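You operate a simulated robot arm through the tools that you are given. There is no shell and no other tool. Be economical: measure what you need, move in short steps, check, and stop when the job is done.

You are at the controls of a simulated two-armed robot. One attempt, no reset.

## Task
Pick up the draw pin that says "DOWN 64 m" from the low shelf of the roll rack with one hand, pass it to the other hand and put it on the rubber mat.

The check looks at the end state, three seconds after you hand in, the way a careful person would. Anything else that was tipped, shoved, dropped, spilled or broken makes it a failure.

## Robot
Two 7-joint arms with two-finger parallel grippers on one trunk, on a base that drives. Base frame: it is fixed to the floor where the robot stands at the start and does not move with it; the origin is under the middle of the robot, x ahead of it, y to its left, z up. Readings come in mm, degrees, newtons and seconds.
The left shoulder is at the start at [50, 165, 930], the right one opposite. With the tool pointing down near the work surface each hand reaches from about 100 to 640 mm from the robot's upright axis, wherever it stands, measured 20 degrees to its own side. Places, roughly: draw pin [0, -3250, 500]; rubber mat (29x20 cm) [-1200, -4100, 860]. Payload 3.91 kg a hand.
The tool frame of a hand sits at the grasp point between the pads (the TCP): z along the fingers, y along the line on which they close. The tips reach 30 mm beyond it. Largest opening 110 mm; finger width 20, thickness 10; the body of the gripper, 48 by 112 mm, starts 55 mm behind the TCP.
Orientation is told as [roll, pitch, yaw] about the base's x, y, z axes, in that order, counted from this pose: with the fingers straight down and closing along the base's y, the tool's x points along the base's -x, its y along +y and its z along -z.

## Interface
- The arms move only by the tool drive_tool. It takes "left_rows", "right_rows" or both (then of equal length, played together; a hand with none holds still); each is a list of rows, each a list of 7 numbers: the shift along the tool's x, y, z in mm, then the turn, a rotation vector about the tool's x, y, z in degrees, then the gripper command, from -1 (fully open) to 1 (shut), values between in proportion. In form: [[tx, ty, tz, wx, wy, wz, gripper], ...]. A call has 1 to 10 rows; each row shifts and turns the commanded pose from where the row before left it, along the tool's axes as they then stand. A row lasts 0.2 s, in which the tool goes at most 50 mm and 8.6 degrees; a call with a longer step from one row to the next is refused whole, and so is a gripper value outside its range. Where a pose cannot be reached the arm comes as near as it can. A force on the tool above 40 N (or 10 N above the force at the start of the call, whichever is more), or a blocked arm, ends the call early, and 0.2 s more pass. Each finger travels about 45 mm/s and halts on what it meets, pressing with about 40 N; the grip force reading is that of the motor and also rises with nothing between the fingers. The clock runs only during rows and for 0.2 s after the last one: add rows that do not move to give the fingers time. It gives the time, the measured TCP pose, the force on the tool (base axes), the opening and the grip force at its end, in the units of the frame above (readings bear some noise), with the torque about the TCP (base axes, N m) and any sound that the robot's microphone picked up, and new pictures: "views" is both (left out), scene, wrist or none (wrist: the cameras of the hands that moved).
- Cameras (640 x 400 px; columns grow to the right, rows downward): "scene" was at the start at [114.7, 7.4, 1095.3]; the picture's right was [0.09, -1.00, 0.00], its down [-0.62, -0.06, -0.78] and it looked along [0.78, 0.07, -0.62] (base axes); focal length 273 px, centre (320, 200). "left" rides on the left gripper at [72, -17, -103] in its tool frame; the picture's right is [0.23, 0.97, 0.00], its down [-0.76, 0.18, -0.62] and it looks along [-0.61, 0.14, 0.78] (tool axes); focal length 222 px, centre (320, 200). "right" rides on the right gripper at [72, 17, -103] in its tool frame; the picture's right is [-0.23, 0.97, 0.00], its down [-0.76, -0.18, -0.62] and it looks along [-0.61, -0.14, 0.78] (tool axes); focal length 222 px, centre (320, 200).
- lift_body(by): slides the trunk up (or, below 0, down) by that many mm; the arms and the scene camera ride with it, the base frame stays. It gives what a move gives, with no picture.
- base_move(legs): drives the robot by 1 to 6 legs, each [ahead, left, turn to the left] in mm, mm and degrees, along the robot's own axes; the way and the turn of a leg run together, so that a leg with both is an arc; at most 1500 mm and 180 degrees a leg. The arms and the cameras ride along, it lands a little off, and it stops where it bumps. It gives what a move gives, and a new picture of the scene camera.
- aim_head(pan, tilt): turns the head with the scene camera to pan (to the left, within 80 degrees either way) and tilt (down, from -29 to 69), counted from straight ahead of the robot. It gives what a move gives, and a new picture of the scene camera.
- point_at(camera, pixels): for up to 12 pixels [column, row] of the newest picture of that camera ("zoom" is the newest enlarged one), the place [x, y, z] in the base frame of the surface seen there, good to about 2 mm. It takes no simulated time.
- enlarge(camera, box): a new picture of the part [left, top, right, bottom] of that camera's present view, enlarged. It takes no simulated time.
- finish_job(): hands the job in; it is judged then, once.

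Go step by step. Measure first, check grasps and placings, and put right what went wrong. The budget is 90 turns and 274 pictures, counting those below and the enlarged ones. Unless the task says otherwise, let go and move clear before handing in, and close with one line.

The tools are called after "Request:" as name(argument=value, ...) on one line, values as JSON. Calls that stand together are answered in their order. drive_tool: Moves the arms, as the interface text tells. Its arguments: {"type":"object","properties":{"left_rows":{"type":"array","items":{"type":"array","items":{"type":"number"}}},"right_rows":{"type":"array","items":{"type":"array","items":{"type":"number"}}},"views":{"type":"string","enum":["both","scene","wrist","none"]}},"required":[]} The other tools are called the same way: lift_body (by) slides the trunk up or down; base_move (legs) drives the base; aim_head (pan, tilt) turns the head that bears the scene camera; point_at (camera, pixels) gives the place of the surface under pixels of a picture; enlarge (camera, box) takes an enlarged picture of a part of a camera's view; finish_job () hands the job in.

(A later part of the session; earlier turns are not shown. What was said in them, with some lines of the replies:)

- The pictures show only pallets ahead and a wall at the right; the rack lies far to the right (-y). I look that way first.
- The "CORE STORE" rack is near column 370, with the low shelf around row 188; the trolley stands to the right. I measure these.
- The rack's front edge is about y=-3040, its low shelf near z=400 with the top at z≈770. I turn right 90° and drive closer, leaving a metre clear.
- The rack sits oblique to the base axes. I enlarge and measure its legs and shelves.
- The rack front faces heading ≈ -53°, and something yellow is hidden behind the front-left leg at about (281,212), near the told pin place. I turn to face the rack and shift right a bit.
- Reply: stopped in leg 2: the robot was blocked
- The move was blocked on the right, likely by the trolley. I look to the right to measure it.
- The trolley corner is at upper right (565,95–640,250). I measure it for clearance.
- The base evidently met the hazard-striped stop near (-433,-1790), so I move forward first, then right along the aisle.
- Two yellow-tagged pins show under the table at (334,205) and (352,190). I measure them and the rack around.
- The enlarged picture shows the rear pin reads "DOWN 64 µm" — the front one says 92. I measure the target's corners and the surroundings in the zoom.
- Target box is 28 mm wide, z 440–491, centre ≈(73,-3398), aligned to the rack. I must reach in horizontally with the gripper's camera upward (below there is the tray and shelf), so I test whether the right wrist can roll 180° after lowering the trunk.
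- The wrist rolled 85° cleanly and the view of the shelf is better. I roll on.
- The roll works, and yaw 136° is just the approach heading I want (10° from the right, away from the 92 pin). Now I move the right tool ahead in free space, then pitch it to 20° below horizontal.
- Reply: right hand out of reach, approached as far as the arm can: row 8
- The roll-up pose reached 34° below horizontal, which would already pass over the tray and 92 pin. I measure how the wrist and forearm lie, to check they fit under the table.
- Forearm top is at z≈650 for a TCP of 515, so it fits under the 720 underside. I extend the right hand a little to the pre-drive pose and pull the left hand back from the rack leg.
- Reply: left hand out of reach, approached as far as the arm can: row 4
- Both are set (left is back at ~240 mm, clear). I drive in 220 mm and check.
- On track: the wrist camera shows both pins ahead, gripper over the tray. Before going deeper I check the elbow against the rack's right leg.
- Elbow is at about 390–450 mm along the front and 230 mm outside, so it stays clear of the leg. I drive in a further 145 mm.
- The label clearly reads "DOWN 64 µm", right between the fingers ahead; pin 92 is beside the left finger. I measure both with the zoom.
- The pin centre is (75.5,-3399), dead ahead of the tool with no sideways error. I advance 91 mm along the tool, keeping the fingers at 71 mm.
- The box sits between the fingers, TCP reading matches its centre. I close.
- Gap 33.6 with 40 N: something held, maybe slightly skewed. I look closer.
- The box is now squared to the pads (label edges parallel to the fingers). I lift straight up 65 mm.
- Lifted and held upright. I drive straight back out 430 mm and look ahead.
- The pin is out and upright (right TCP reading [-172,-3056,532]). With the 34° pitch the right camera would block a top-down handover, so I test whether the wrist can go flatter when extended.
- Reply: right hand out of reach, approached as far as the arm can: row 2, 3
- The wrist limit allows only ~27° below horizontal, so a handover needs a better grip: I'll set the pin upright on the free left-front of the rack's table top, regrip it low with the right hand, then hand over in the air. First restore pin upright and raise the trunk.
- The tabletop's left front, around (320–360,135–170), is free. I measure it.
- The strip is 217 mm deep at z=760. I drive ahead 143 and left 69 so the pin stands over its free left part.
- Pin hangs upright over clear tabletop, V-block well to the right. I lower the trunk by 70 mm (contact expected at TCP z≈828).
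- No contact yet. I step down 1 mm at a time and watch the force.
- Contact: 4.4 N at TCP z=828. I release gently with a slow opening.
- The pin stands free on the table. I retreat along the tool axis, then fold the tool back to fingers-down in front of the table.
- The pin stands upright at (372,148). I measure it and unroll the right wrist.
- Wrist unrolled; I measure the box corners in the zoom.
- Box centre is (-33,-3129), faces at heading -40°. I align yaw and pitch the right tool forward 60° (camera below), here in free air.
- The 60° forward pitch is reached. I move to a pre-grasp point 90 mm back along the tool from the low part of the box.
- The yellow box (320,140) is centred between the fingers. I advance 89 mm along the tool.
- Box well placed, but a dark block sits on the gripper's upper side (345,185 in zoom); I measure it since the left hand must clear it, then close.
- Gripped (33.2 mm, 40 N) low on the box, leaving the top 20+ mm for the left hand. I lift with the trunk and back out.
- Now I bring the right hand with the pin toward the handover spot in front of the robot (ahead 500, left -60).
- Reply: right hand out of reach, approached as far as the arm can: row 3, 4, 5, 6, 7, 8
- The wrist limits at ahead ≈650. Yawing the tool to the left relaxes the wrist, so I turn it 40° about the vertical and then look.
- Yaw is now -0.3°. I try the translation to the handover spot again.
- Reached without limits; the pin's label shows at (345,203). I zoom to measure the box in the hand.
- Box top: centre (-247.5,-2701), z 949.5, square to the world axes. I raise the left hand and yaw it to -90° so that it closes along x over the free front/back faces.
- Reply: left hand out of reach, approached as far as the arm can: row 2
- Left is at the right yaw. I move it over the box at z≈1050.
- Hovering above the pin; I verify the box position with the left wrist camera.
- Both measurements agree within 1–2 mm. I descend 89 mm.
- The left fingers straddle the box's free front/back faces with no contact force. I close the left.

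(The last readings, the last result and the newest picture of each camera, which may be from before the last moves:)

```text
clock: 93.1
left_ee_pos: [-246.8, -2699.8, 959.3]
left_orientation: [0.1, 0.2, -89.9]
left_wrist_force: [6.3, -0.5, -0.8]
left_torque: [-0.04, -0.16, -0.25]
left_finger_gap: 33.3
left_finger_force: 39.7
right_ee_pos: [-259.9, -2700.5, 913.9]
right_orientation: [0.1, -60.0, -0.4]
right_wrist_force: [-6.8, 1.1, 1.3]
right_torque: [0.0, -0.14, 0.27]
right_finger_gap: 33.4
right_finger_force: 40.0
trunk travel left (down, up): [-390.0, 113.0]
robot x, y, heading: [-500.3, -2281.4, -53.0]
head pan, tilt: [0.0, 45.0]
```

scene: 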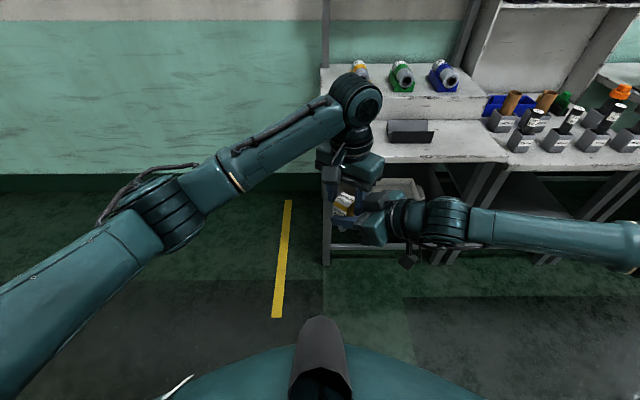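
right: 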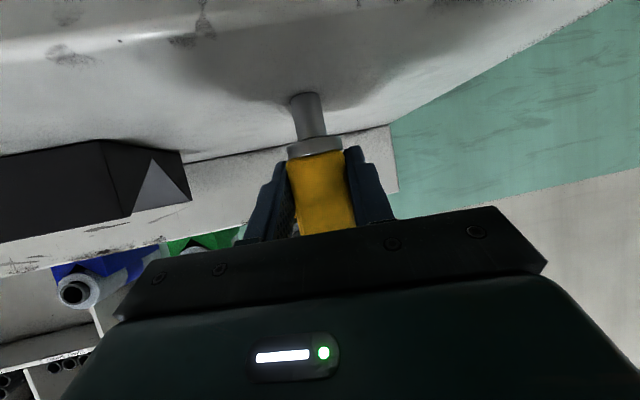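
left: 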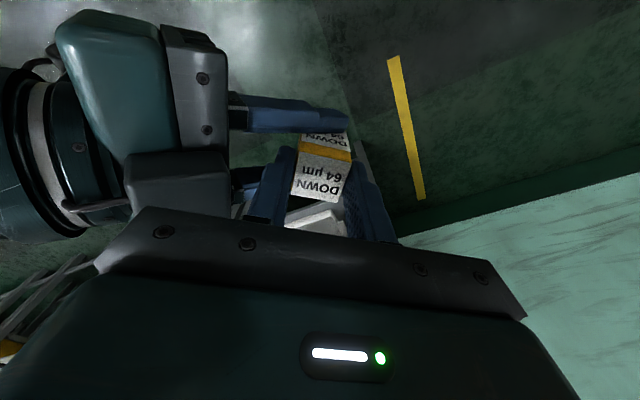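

Both hands hold it. I open the right hand and withdraw it horizontally.

Request:
drive_tool(right_rows=[[0, 0, 0, 0, 0, 0, 0.3], [0, 0, 0, 0, 0, 0, 0.1], [0, 0, 0, 0, 0, 0, -0.1], [0, 0, 0, 0, 0, 0, -0.2], [10, 0, -17.3, 0, 0, 0, -0.2], [12.5, 0, -21.65, 0, 0, 0, -0.2], [12.5, 0, -21.65, 0, 0, 0, -0.2], [12.5, 0, -21.65, 0, 0, 0, -0.2], [12.5, 0, -21.65, 0, 0, 0, -0.2]], left_rows=[[0, 0, 0, 0, 0, 0, 1], [0, 0, 0, 0, 0, 0, 1], [0, 0, 0, 0, 0, 0, 1], [0, 0, 0, 0, 0, 0, 1], [0, 0, 0, 0, 0, 0, 1], [0, 0, 0, 0, 0, 0, 1], [0, 0, 0, 0, 0, 0, 1], [0, 0, 0, 0, 0, 0, 1], [0, 0, 0, 0, 0, 0, 1]], views="both")

```text
clock: 95.1
left_ee_pos: [-247.6, -2699.2, 960.4]
left_orientation: [0.0, 0.2, -90.0]
left_wrist_force: [0.7, -0.9, 0.1]
left_torque: [0.01, 0.02, 0.0]
left_finger_gap: 33.0
left_finger_force: 39.5
right_ee_pos: [-379.8, -2697.7, 915.4]
right_orientation: [0.1, -60.1, -0.3]
right_wrist_force: [0.7, -1.7, -0.3]
right_torque: [0.02, -0.01, 0.03]
right_finger_gap: 65.9
right_finger_force: 0.0
trunk travel left (down, up): [-390.0, 113.0]
robot x, y, heading: [-497.5, -2280.4, -53.0]
head pan, tilt: [0.0, 45.0]
```

scene: 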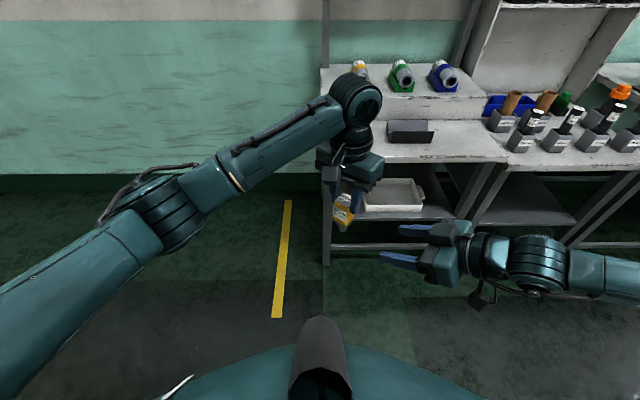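
right: 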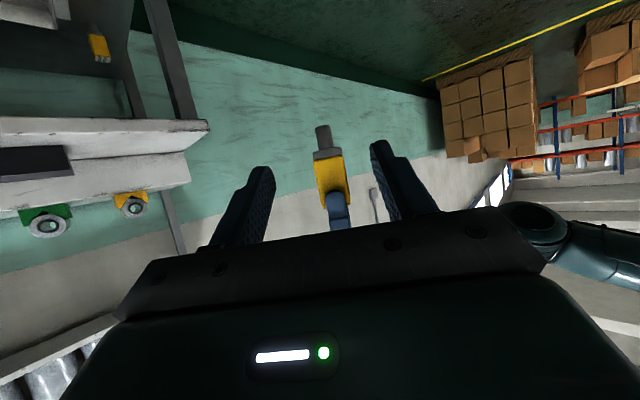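
left: 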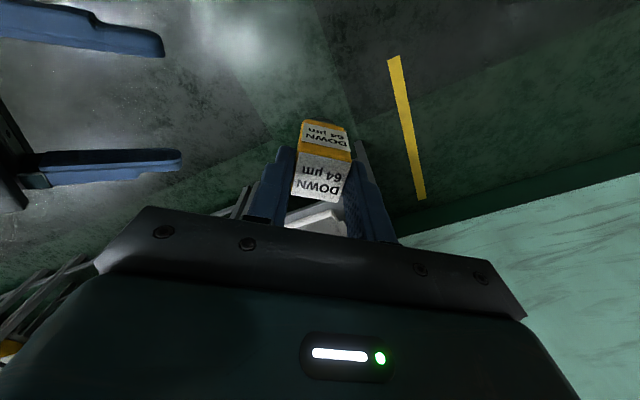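

Handover done: the left holds the pin upright at (343,212), the right is clear. I look along the aisle to the right before driving to the mat.

Request:
aim_head(pan=-55, tilt=25)

Request:
enlarge(camera="scene", box=[150, 0, 550, 250])

```text
clock: 96.3
left_ee_pos: [-245.9, -2699.6, 959.2]
left_orientation: [0.0, 0.2, -90.0]
left_wrist_force: [-0.1, -0.8, 0.9]
left_torque: [-0.02, 0.0, -0.03]
left_finger_gap: 33.0
left_finger_force: 40.5
right_ee_pos: [-378.2, -2698.5, 916.3]
right_orientation: [0.2, -59.9, -0.4]
right_wrist_force: [0.0, -0.2, 0.0]
right_torque: [-0.02, 0.01, 0.04]
right_finger_gap: 66.0
right_finger_force: 0.2
trunk travel left (down, up): [-390.0, 113.0]
robot x, y, heading: [-501.3, -2280.5, -52.9]
head pan, tilt: [-55.0, 25.0]
```

scene: 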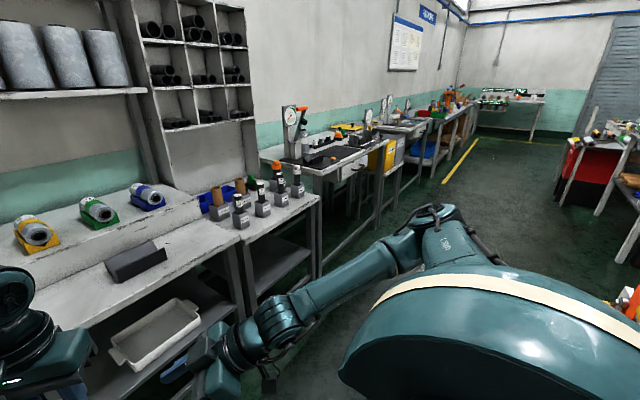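

```text
1.60 times, centred on (350, 125) of scene
```

zoom: 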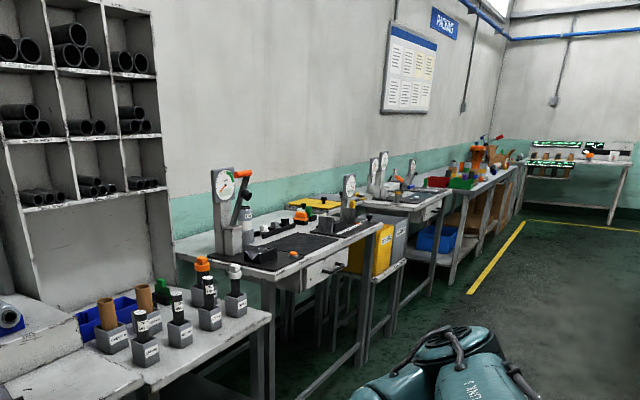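

The aisle is clear. I go a little forward and then sideways to the right along the benches.

Request:
base_move(legs=[[120, 0, 0], [0, -1300, 0]])

Request:
aim_head(pan=-10, tilt=35)

Request:
enlarge(camera="scene", box=[250, 50, 570, 250])

```text
clock: 108.8
left_ee_pos: [-1222.1, -3581.8, 960.0]
left_orientation: [0.0, 0.2, -90.0]
left_wrist_force: [0.0, -0.2, -0.8]
left_torque: [0.02, 0.0, 0.0]
left_finger_gap: 32.9
left_finger_force: 40.2
right_ee_pos: [-1354.6, -3580.0, 916.2]
right_orientation: [0.1, -60.0, -0.5]
right_wrist_force: [-0.4, 0.2, 0.8]
right_torque: [0.02, 0.01, 0.06]
right_finger_gap: 66.2
right_finger_force: 0.0
trunk travel left (down, up): [-390.0, 113.0]
robot x, y, heading: [-1473.4, -3160.1, -53.1]
head pan, tilt: [-55.0, 25.0]
```

scene: 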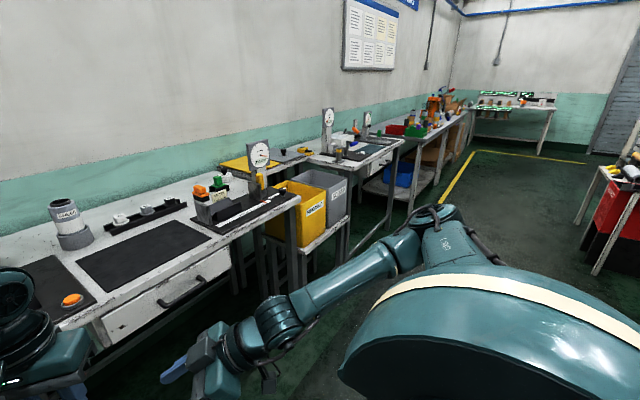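

```text
clock: 110.0
left_ee_pos: [-1221.4, -3580.5, 959.6]
left_orientation: [0.0, 0.1, -90.0]
left_wrist_force: [-0.5, 0.4, -0.4]
left_torque: [-0.02, 0.0, 0.02]
left_finger_gap: 33.0
left_finger_force: 39.8
right_ee_pos: [-1353.5, -3578.6, 914.7]
right_orientation: [0.2, -60.1, -0.4]
right_wrist_force: [-0.7, -0.3, 0.8]
right_torque: [-0.01, 0.0, -0.01]
right_finger_gap: 66.2
right_finger_force: 0.1
trunk travel left (down, up): [-390.0, 113.0]
robot x, y, heading: [-1477.9, -3161.1, -53.1]
head pan, tilt: [-10.0, 35.0]
```

scene: 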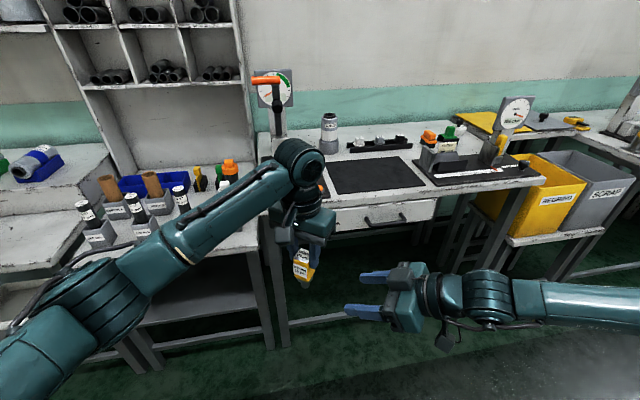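

```text
2.00 times, centred on (410, 150) of scene
```

zoom: 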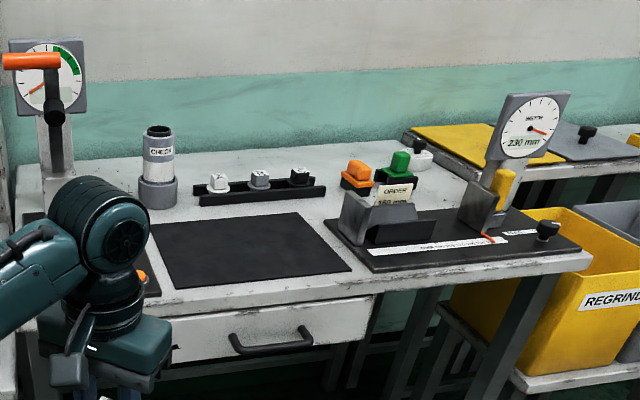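

The rubber mat is the plain black rectangle at (328–425,157–193). I measure it and the surroundings.

Request:
point_at(camera="scene", pixels=[[330, 162], [399, 158], [423, 184], [338, 192], [375, 175], [370, 203], [437, 190], [300, 210], [325, 150], [378, 146], [430, 175], [347, 227]])

```text
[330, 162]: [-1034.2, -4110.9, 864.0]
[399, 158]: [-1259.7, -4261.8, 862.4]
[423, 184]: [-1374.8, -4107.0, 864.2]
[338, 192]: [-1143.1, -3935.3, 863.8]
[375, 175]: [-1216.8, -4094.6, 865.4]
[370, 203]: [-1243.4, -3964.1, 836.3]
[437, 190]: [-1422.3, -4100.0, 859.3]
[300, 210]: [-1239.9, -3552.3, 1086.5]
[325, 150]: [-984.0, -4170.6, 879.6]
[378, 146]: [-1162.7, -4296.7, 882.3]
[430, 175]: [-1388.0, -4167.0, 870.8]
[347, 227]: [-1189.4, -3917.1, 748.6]
```

Mat centre ≈(-1205,-4102), z 864; I check the left gauge and other tall objects for forearm clearance, and raise the trunk 90 mm.

Request:
point_at(camera="scene", pixels=[[262, 82], [280, 100], [280, 125], [330, 118], [428, 137], [510, 120], [497, 145], [528, 165], [400, 217], [470, 165], [90, 290], [160, 240]])

Request:
lift_body(by=90)

```text
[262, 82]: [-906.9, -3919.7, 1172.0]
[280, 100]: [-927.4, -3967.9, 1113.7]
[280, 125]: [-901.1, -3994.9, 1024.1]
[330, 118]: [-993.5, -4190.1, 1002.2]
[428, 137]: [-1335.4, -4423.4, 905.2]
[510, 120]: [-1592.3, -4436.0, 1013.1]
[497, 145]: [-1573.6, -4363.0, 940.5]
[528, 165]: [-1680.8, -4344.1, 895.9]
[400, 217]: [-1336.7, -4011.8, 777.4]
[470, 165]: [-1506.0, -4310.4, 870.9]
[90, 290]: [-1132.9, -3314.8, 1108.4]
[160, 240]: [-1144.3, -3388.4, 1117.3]
```

```text
clock: 111.2
left_ee_pos: [-1221.6, -3581.3, 1048.9]
left_orientation: [0.0, 0.1, -89.9]
left_wrist_force: [-0.8, 0.1, -1.5]
left_torque: [-0.01, 0.0, 0.05]
left_finger_gap: 32.9
left_finger_force: 40.0
right_ee_pos: [-1355.2, -3579.8, 1005.6]
right_orientation: [0.1, -60.0, -0.5]
right_wrist_force: [-0.2, 0.0, -0.1]
right_torque: [-0.04, -0.01, 0.04]
right_finger_gap: 65.8
right_finger_force: 0.0
trunk travel left (down, up): [-480.0, 23.0]
robot x, y, heading: [-1472.8, -3161.7, -53.1]
head pan, tilt: [-10.0, 35.0]
```

Gauge lever and column stay over 150 mm from the planned arm path. I shift right 400, then ahead 370.

Request:
base_move(legs=[[0, -400, 0], [365, 0, 0]])

Request:
aim_head(pan=0, tilt=48)

```text
clock: 117.3
left_ee_pos: [-1334.6, -4118.2, 1049.9]
left_orientation: [0.0, 0.1, -89.7]
left_wrist_force: [-0.6, -0.4, -0.8]
left_torque: [0.01, 0.0, -0.01]
left_finger_gap: 33.2
left_finger_force: 40.2
right_ee_pos: [-1467.8, -4115.5, 1005.6]
right_orientation: [0.2, -59.9, -0.1]
right_wrist_force: [-0.4, -0.6, 0.5]
right_torque: [-0.01, 0.01, 0.05]
right_finger_gap: 66.2
right_finger_force: 0.0
trunk travel left (down, up): [-480.0, 23.0]
robot x, y, heading: [-1590.9, -3698.3, -52.6]
head pan, tilt: [-10.0, 35.0]
```

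scene: 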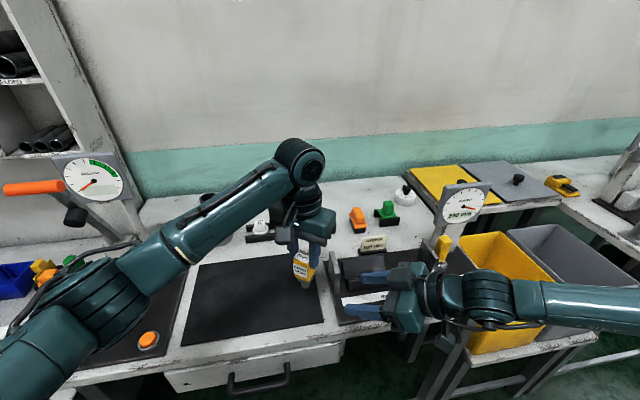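

```text
clock: 118.1
left_ee_pos: [-1335.0, -4117.1, 1049.1]
left_orientation: [0.0, 0.3, -89.7]
left_wrist_force: [0.0, 0.2, -1.2]
left_torque: [0.04, 0.04, 0.02]
left_finger_gap: 32.7
left_finger_force: 40.2
right_ee_pos: [-1467.4, -4116.1, 1004.6]
right_orientation: [0.1, -59.9, -0.1]
right_wrist_force: [-0.7, -0.4, 0.2]
right_torque: [0.01, 0.01, -0.01]
right_finger_gap: 65.9
right_finger_force: 0.1
trunk travel left (down, up): [-480.0, 23.0]
robot x, y, heading: [-1591.4, -3699.3, -53.0]
head pan, tilt: [0.0, 48.0]
```

scene: 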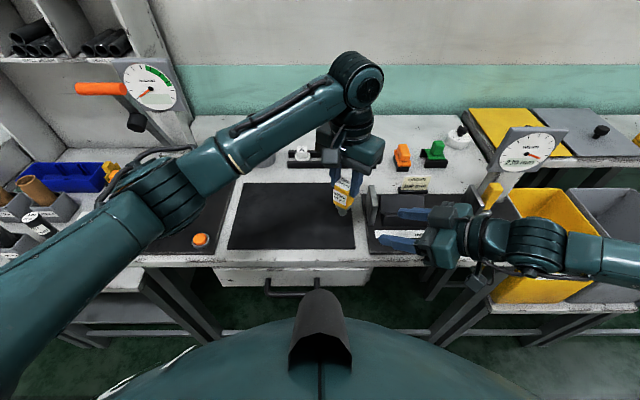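

The pin hangs near the mat's right end; I shift the left hand 105 mm toward the mat centre.

Request:
drive_tool(left_rows=[[2, 26, 0, 0, 0, 0, 1], [2, 26, 0, 0, 0, 0, 1], [2, 27, 0, 0, 0, 0, 1], [2, 27, 0, 0, 0, 0, 1], [0, 0, 0, 0, 0, 0, 1]], views="both")

Request:
enlarge(camera="scene", box=[210, 120, 402, 260])

```text
clock: 119.3
left_ee_pos: [-1227.2, -4108.5, 1051.4]
left_orientation: [0.2, 0.2, -89.7]
left_wrist_force: [0.4, -0.4, -1.6]
left_torque: [-0.04, 0.03, 0.02]
left_finger_gap: 33.0
left_finger_force: 39.8
right_ee_pos: [-1467.3, -4117.0, 1005.8]
right_orientation: [0.0, -60.0, -0.2]
right_wrist_force: [-0.5, -0.3, 0.0]
right_torque: [-0.01, 0.05, -0.04]
right_finger_gap: 66.0
right_finger_force: 0.0
trunk travel left (down, up): [-480.0, 23.0]
robot x, y, heading: [-1588.2, -3698.5, -52.5]
head pan, tilt: [0.0, 48.0]
```

scene: 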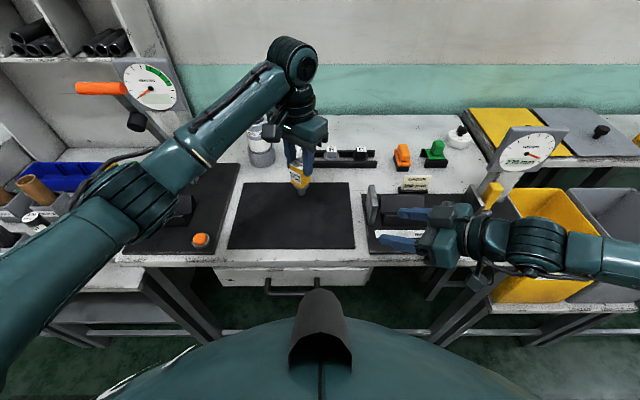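
left: 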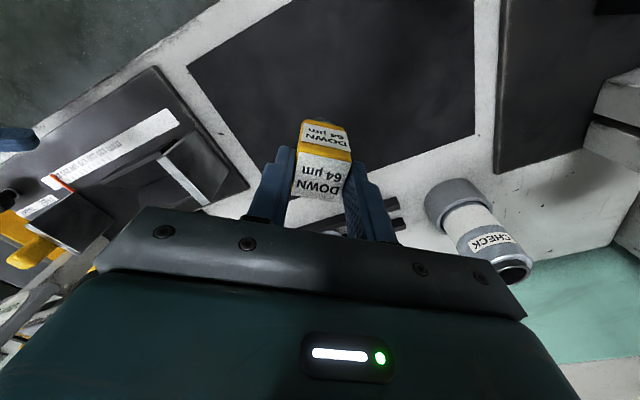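

```text
2.86 times, centred on (306, 190) of scene
```

zoom: 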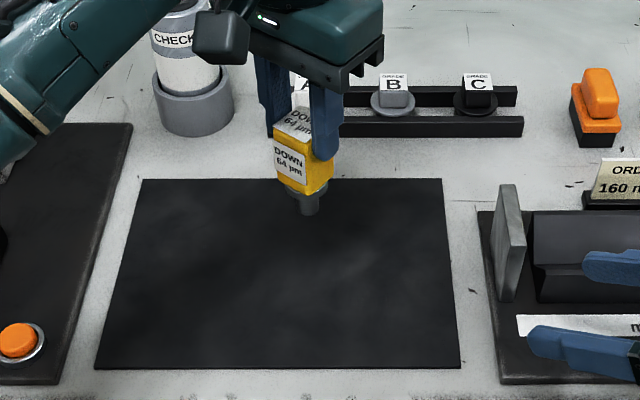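

The pin is over the mat in both views. Before lowering I check the mat corners and the forearm's distance from the left gauge.

Request:
point_at(camera="scene", pixels=[[243, 184], [348, 184], [352, 246], [231, 247], [130, 180], [160, 165], [190, 140], [137, 122], [165, 128], [182, 205], [80, 88], [100, 165]])

```text
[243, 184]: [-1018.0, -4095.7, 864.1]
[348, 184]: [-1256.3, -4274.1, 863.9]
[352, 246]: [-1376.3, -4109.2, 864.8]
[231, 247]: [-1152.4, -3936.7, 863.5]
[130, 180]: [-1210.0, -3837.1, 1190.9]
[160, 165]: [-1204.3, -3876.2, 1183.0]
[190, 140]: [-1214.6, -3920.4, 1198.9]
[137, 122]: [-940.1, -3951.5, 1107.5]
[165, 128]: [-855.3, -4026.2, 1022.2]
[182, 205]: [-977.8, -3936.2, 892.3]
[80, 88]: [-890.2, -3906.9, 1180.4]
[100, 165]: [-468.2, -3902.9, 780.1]
```

Arm is >200 mm from the gauge. The right hand hangs near the bench fixture, so I lower only the left arm, not the trunk.

Request:
drive_tool(left_rows=[[0, 0, 15, 0, 0, 0, 1], [0, 0, 15, 0, 0, 0, 1], [0, 0, 15, 0, 0, 0, 1], [0, 0, 15, 0, 0, 0, 1], [0, 0, 14, 0, 0, 0, 1], [0, 0, 0, 0, 0, 0, 1]], views="both")

Request:
enlarge(camera="scene", box=[240, 130, 368, 230])

```text
clock: 120.7
left_ee_pos: [-1227.3, -4107.6, 974.8]
left_orientation: [0.0, 0.1, -89.7]
left_wrist_force: [0.7, 0.4, -1.6]
left_torque: [0.04, 0.02, 0.01]
left_finger_gap: 32.9
left_finger_force: 39.6
right_ee_pos: [-1467.0, -4115.6, 1005.2]
right_orientation: [0.2, -60.1, -0.1]
right_wrist_force: [0.7, -0.3, -0.5]
right_torque: [-0.03, 0.0, 0.01]
right_finger_gap: 66.2
right_finger_force: 0.1
trunk travel left (down, up): [-480.0, 23.0]
robot x, y, heading: [-1591.1, -3697.4, -52.7]
head pan, tilt: [0.0, 48.0]
```

scene: 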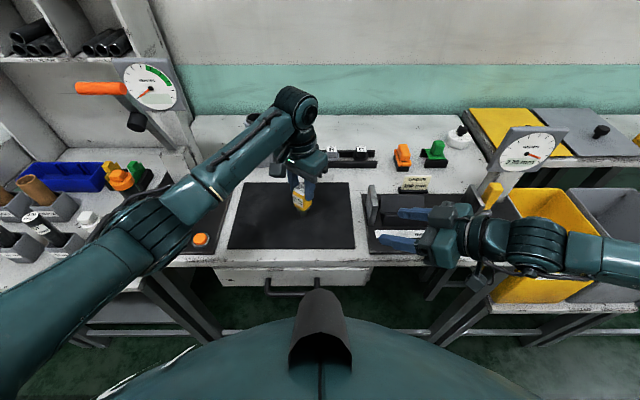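
left: 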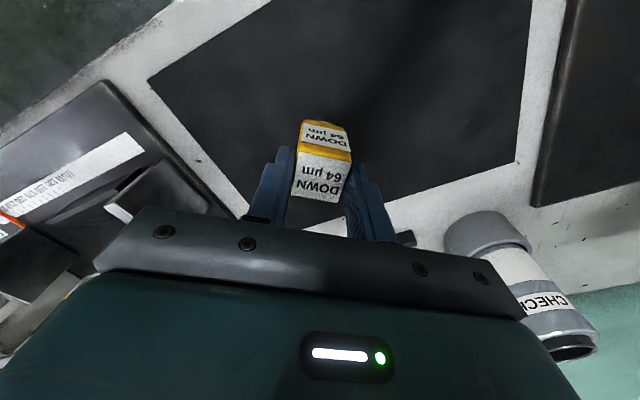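

```text
4.00 times, centred on (304, 180) of scene
```

zoom: 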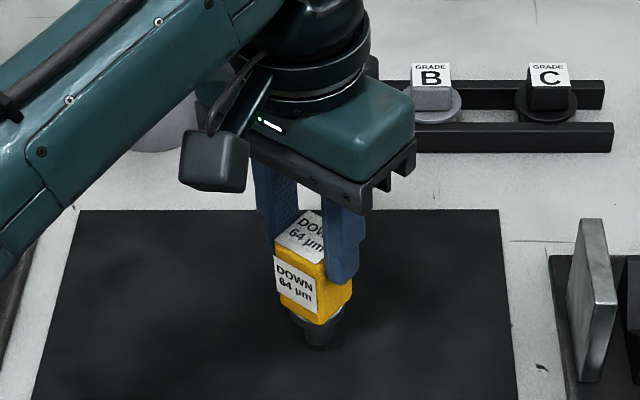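

Upright over the mat, about 10 mm above it. I ease down in 1.5–2 mm steps.

Request:
drive_tool(left_rows=[[0, 0, 2, 0, 0, 0, 1], [0, 0, 2, 0, 0, 0, 1], [0, 0, 2, 0, 0, 0, 1], [0, 0, 1.5, 0, 0, 0, 1], [0, 0, 0, 0, 0, 0, 1]], views="none")

```text
clock: 121.9
left_ee_pos: [-1228.3, -4108.7, 967.9]
left_orientation: [0.0, 0.2, -89.8]
left_wrist_force: [0.3, 0.7, -0.5]
left_torque: [0.03, 0.02, 0.0]
left_finger_gap: 33.0
left_finger_force: 40.0
right_ee_pos: [-1468.5, -4116.0, 1005.3]
right_orientation: [0.2, -60.0, -0.2]
right_wrist_force: [-0.1, -0.4, -0.4]
right_torque: [0.02, 0.04, 0.03]
right_finger_gap: 66.0
right_finger_force: 0.1
trunk travel left (down, up): [-480.0, 23.0]
robot x, y, heading: [-1591.1, -3700.0, -52.9]
head pan, tilt: [0.0, 48.0]
```

Request:
drive_tool(left_rows=[[0, 0, 1, 0, 0, 0, 1], [0, 0, 1, 0, 0, 0, 1], [0, 0, 0, 0, 0, 0, 1]], views="none")

```text
clock: 122.7
left_ee_pos: [-1229.6, -4108.4, 966.5]
left_orientation: [0.0, 0.1, -89.7]
left_wrist_force: [0.8, 1.0, -1.1]
left_torque: [0.0, 0.0, -0.01]
left_finger_gap: 33.0
left_finger_force: 40.4
right_ee_pos: [-1466.6, -4116.3, 1005.9]
right_orientation: [0.1, -60.0, -0.2]
right_wrist_force: [-1.1, -0.3, -0.2]
right_torque: [-0.01, -0.04, -0.03]
right_finger_gap: 65.9
right_finger_force: 0.1
trunk travel left (down, up): [-480.0, 23.0]
robot x, y, heading: [-1591.1, -3699.3, -52.9]
head pan, tilt: [0.0, 48.0]
```

Still no contact; I continue by 1 mm steps.

Request:
drive_tool(left_rows=[[0, 0, 1, 0, 0, 0, 1], [0, 0, 0, 0, 0, 0, 1]], views="none")

Request:
drive_tool(left_rows=[[0, 0, 0.7, 0, 0, 0, 1], [0, 0, 0, 0, 0, 0, 1]], views="none")

```text
clock: 123.3
left_ee_pos: [-1227.5, -4109.5, 964.9]
left_orientation: [0.0, 0.2, -89.7]
left_wrist_force: [-0.1, 0.1, -0.9]
left_torque: [0.03, -0.01, 0.04]
left_finger_gap: 32.8
left_finger_force: 40.0
right_ee_pos: [-1467.2, -4115.8, 1004.6]
right_orientation: [0.1, -60.0, -0.2]
right_wrist_force: [-0.1, -0.2, -1.0]
right_torque: [0.0, 0.03, 0.02]
right_finger_gap: 65.8
right_finger_force: 0.0
trunk travel left (down, up): [-480.0, 23.0]
robot x, y, heading: [-1588.2, -3698.8, -52.5]
head pan, tilt: [0.0, 48.0]
```

```text
clock: 123.9
left_ee_pos: [-1227.6, -4108.7, 964.5]
left_orientation: [0.0, 0.1, -89.7]
left_wrist_force: [3.1, 0.3, 2.5]
left_torque: [0.0, -0.21, 0.02]
left_finger_gap: 32.9
left_finger_force: 39.7
right_ee_pos: [-1467.3, -4116.1, 1005.2]
right_orientation: [0.1, -59.9, -0.1]
right_wrist_force: [0.8, -0.3, 0.0]
right_torque: [0.04, 0.02, 0.0]
right_finger_gap: 66.0
right_finger_force: 0.0
trunk travel left (down, up): [-480.0, 23.0]
robot x, y, heading: [-1589.4, -3697.5, -52.8]
head pan, tilt: [0.0, 48.0]
```

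Contact felt (≈+3.5 N up). I release slowly and symmetrically.

Request:
drive_tool(left_rows=[[0, 0, 0, 0, 0, 0, 0.38], [0, 0, 0, 0, 0, 0, 0.34], [0, 0, 0, 0, 0, 0, 0.3], [0, 0, 0, 0, 0, 0, 0.25], [0, 0, 0, 0, 0, 0, 0.15], [0, 0, 0, 0, 0, 0, 0.0], [0, 0, 0, 0, 0, 0, -0.1]], views="both")

Request:
enlarge(camera="scene", box=[240, 130, 368, 230])

```text
clock: 125.5
left_ee_pos: [-1229.9, -4107.7, 965.2]
left_orientation: [0.0, 0.1, -89.7]
left_wrist_force: [-0.7, -0.1, 0.3]
left_torque: [0.01, 0.0, 0.0]
left_finger_gap: 60.3
left_finger_force: 0.1
right_ee_pos: [-1466.5, -4117.0, 1005.3]
right_orientation: [0.1, -60.0, -0.3]
right_wrist_force: [-0.4, -0.1, 0.4]
right_torque: [-0.02, 0.01, 0.02]
right_finger_gap: 65.7
right_finger_force: 0.1
trunk travel left (down, up): [-480.0, 23.0]
robot x, y, heading: [-1593.3, -3696.0, -52.8]
head pan, tilt: [0.0, 48.0]
```

scene: 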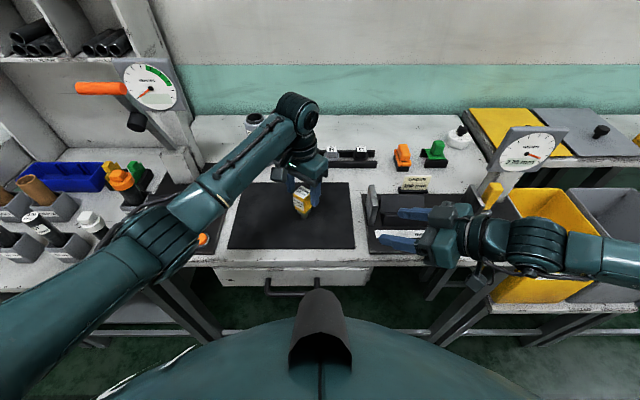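
left: 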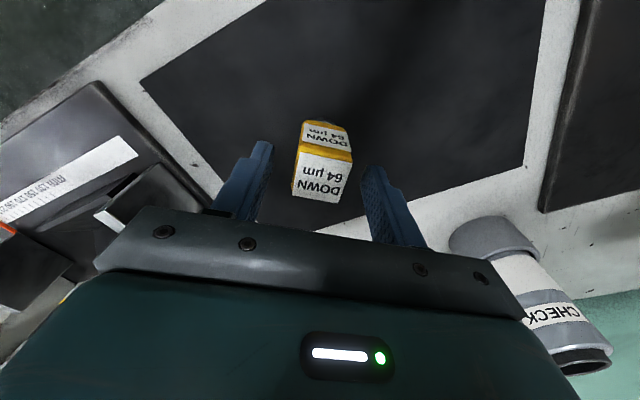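

```text
4.00 times, centred on (304, 180) of scene
```

zoom: 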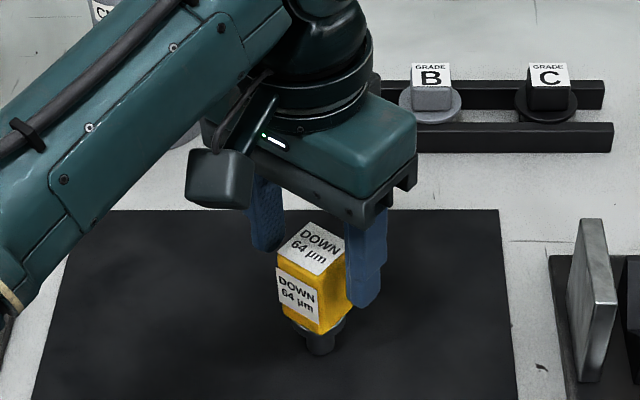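

The pin stands upright and free on the mat, fingers clear on both sides. I raise the left hand straight up, keeping the opening, and recheck.

Request:
drive_tool(left_rows=[[0, 0, -10, 0, 0, 0, -0.1], [0, 0, -15, 0, 0, 0, -0.1], [0, 0, -20, 0, 0, 0, -0.1], [0, 0, -25, 0, 0, 0, -0.1], [0, 0, -25, 0, 0, 0, -0.1], [0, 0, -25, 0, 0, 0, -0.1]], views="none")

Request:
base_move(legs=[[-300, 0, 0]])

Request:
enlarge(camera="scene", box=[160, 60, 480, 260])

```text
clock: 126.9
left_ee_pos: [-1230.2, -4110.3, 1085.1]
left_orientation: [0.0, 0.2, -89.8]
left_wrist_force: [-0.7, -0.2, -0.8]
left_torque: [-0.01, 0.04, 0.01]
left_finger_gap: 60.5
left_finger_force: 0.1
right_ee_pos: [-1467.6, -4116.4, 1006.2]
right_orientation: [0.1, -60.0, -0.1]
right_wrist_force: [-0.4, -0.4, -0.3]
right_torque: [0.0, -0.01, -0.02]
right_finger_gap: 66.2
right_finger_force: 0.1
trunk travel left (down, up): [-480.0, 23.0]
robot x, y, heading: [-1587.3, -3701.5, -52.7]
head pan, tilt: [0.0, 48.0]
```

```text
clock: 128.9
left_ee_pos: [-1407.3, -3868.1, 1085.5]
left_orientation: [0.0, 0.1, -89.1]
left_wrist_force: [-0.2, 0.3, -0.5]
left_torque: [-0.01, -0.03, 0.01]
left_finger_gap: 60.6
left_finger_force: 0.1
right_ee_pos: [-1643.9, -3878.2, 1006.7]
right_orientation: [0.0, -60.1, 0.6]
right_wrist_force: [-0.2, 0.0, -0.4]
right_torque: [0.0, 0.03, -0.01]
right_finger_gap: 66.1
right_finger_force: 0.1
trunk travel left (down, up): [-480.0, 23.0]
robot x, y, heading: [-1768.6, -3461.8, -52.4]
head pan, tilt: [0.0, 48.0]
```

scene: 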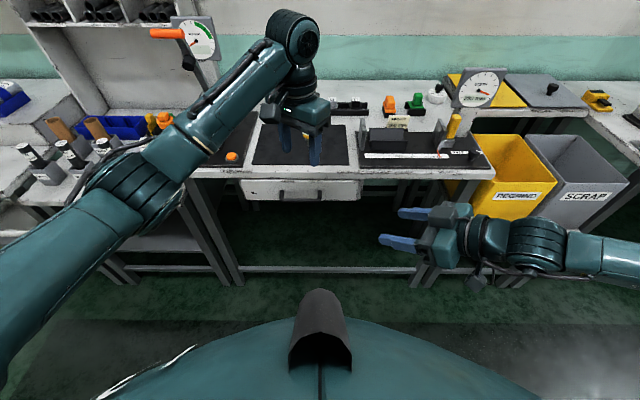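

```text
2.00 times, centred on (320, 160) of scene
```

zoom: 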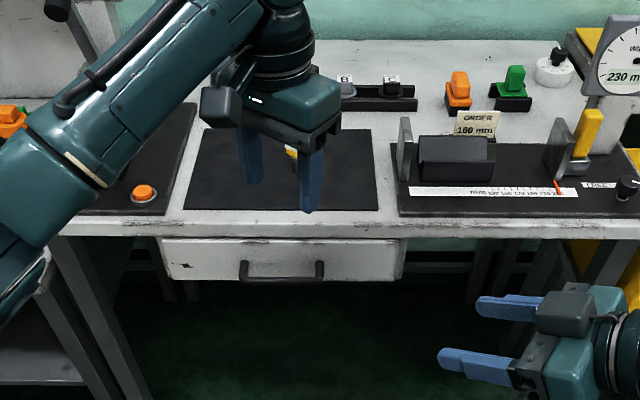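

The pin shows only partly between the fingers (291,152 in zoom); I check with the left wrist camera.

Request:
enlarge(camera="left", box=[0, 0, 640, 400])

Request:
base_move(legs=[[-60, -120, 0]])

Request:
enlarge(camera="scene", box=[160, 40, 420, 200])

```text
1.00 times, centred on (320, 200) of left (not enlarged: the box is as wide or as high as the picture)
```

zoom: 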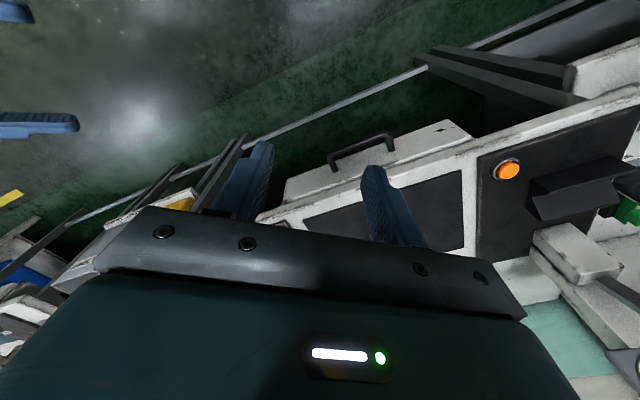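

```text
clock: 130.6
left_ee_pos: [-1535.7, -3894.6, 1085.3]
left_orientation: [0.0, 0.3, -89.1]
left_wrist_force: [0.0, 0.5, -0.8]
left_torque: [-0.02, 0.0, -0.02]
left_finger_gap: 60.3
left_finger_force: 0.0
right_ee_pos: [-1773.4, -3903.1, 1005.3]
right_orientation: [0.0, -60.0, 0.6]
right_wrist_force: [0.0, 0.0, 0.2]
right_torque: [-0.03, 0.05, 0.01]
right_finger_gap: 66.2
right_finger_force: 0.0
trunk travel left (down, up): [-480.0, 23.0]
robot x, y, heading: [-1898.0, -3488.5, -52.1]
head pan, tilt: [0.0, 48.0]
```

scene: 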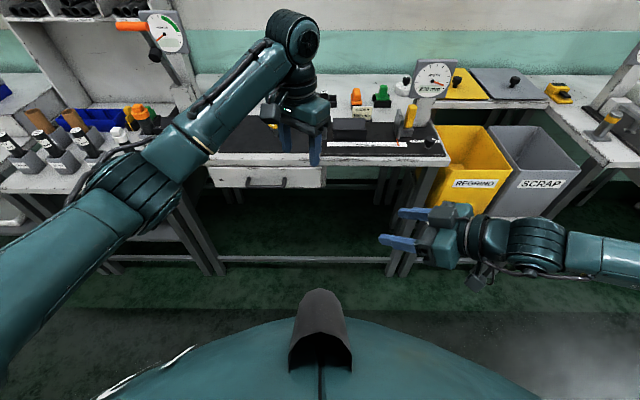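

```text
2.46 times, centred on (290, 120) of scene
```

zoom: 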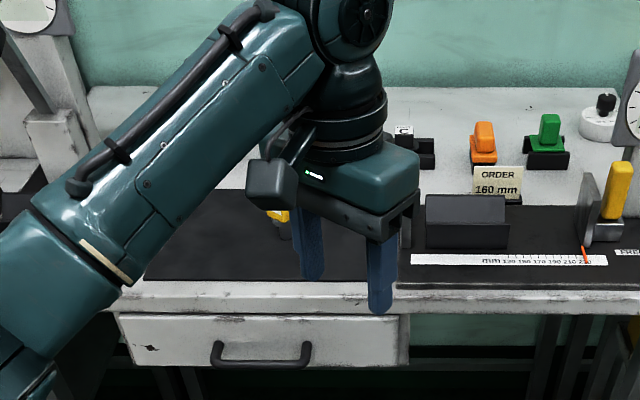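

Yellow shows at (280,225), still standing but partly hidden. I pull the left hand back for a clear final look.

Request:
drive_tool(left_rows=[[20, -35, 0, 0, 0, 0, -0.1], [20, -35, 0, 0, 0, 0, -0.1], [20, -35, 0, 0, 0, 0, -0.1], [30, -30, 0, 0, 0, 0, -0.1]], views="scene")

Request:
enlarge(camera="scene", box=[180, 60, 400, 200])

```text
clock: 131.6
left_ee_pos: [-1670.9, -3804.9, 1086.9]
left_orientation: [0.0, 0.2, -89.0]
left_wrist_force: [0.5, 0.0, 0.3]
left_torque: [-0.01, -0.03, -0.06]
left_finger_gap: 60.6
left_finger_force: 0.1
right_ee_pos: [-1773.0, -3903.1, 1005.3]
right_orientation: [0.1, -60.1, 0.6]
right_wrist_force: [0.4, -0.4, -0.1]
right_torque: [0.01, 0.02, 0.01]
right_finger_gap: 66.1
right_finger_force: 0.1
trunk travel left (down, up): [-480.0, 23.0]
robot x, y, heading: [-1895.9, -3486.4, -52.2]
head pan, tilt: [0.0, 48.0]
```

scene: 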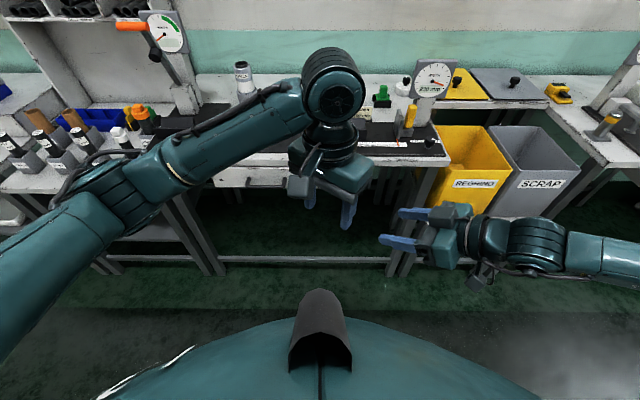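

```text
2.86 times, centred on (290, 130) of scene
```

zoom: 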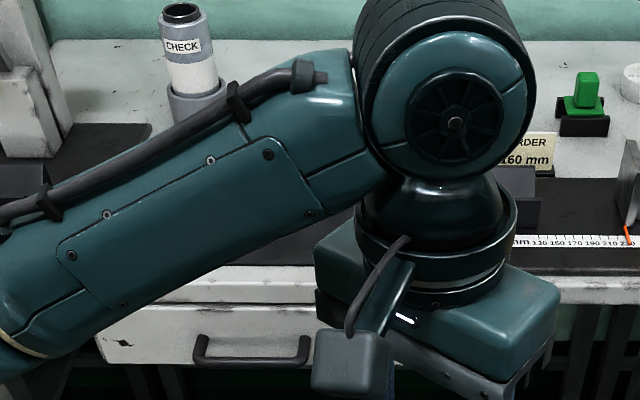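

The forearm hides it now; I shift the base left so the mat comes into clear view.

Request:
base_move(legs=[[0, 380, 0]])

Request:
enlarge(camera="scene", box=[260, 40, 520, 200])

```text
clock: 135.4
left_ee_pos: [-1376.9, -3578.6, 1085.6]
left_orientation: [0.0, 0.2, -89.1]
left_wrist_force: [-0.1, 1.3, -0.3]
left_torque: [0.0, 0.02, -0.01]
left_finger_gap: 60.3
left_finger_force: 0.1
right_ee_pos: [-1480.3, -3677.0, 1006.0]
right_orientation: [0.2, -60.0, 0.3]
right_wrist_force: [0.5, -0.7, 0.8]
right_torque: [-0.03, -0.01, -0.02]
right_finger_gap: 65.8
right_finger_force: 0.0
trunk travel left (down, up): [-480.0, 23.0]
robot x, y, heading: [-1604.3, -3261.7, -52.3]
head pan, tilt: [0.0, 48.0]
```

scene: 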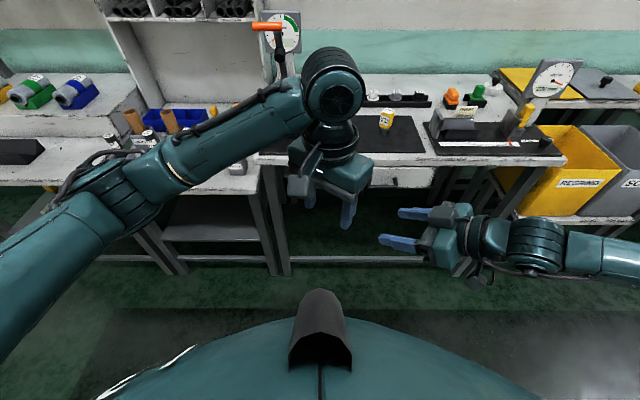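

```text
2.46 times, centred on (390, 120) of scene
```

zoom: 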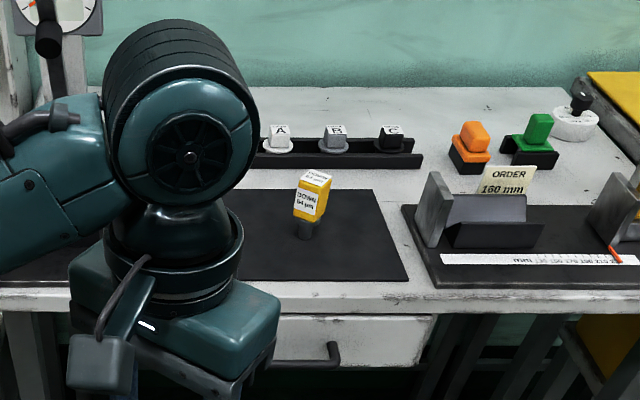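

The "DOWN 64 µm" pin stands upright on the mat at (312,200), hands clear, and everything around it is undisturbed. I hand in.

Request:
finish_job()

```text
The job is handed in.
```

The pin marked "DOWN 64 µm" is standing upright on the rubber mat. The right hand picked it up and passed it to the left, both hands are clear, and I saw nothing else disturbed. Before the pass I set the pin down once on the rack's table top, to change the right hand's grip.
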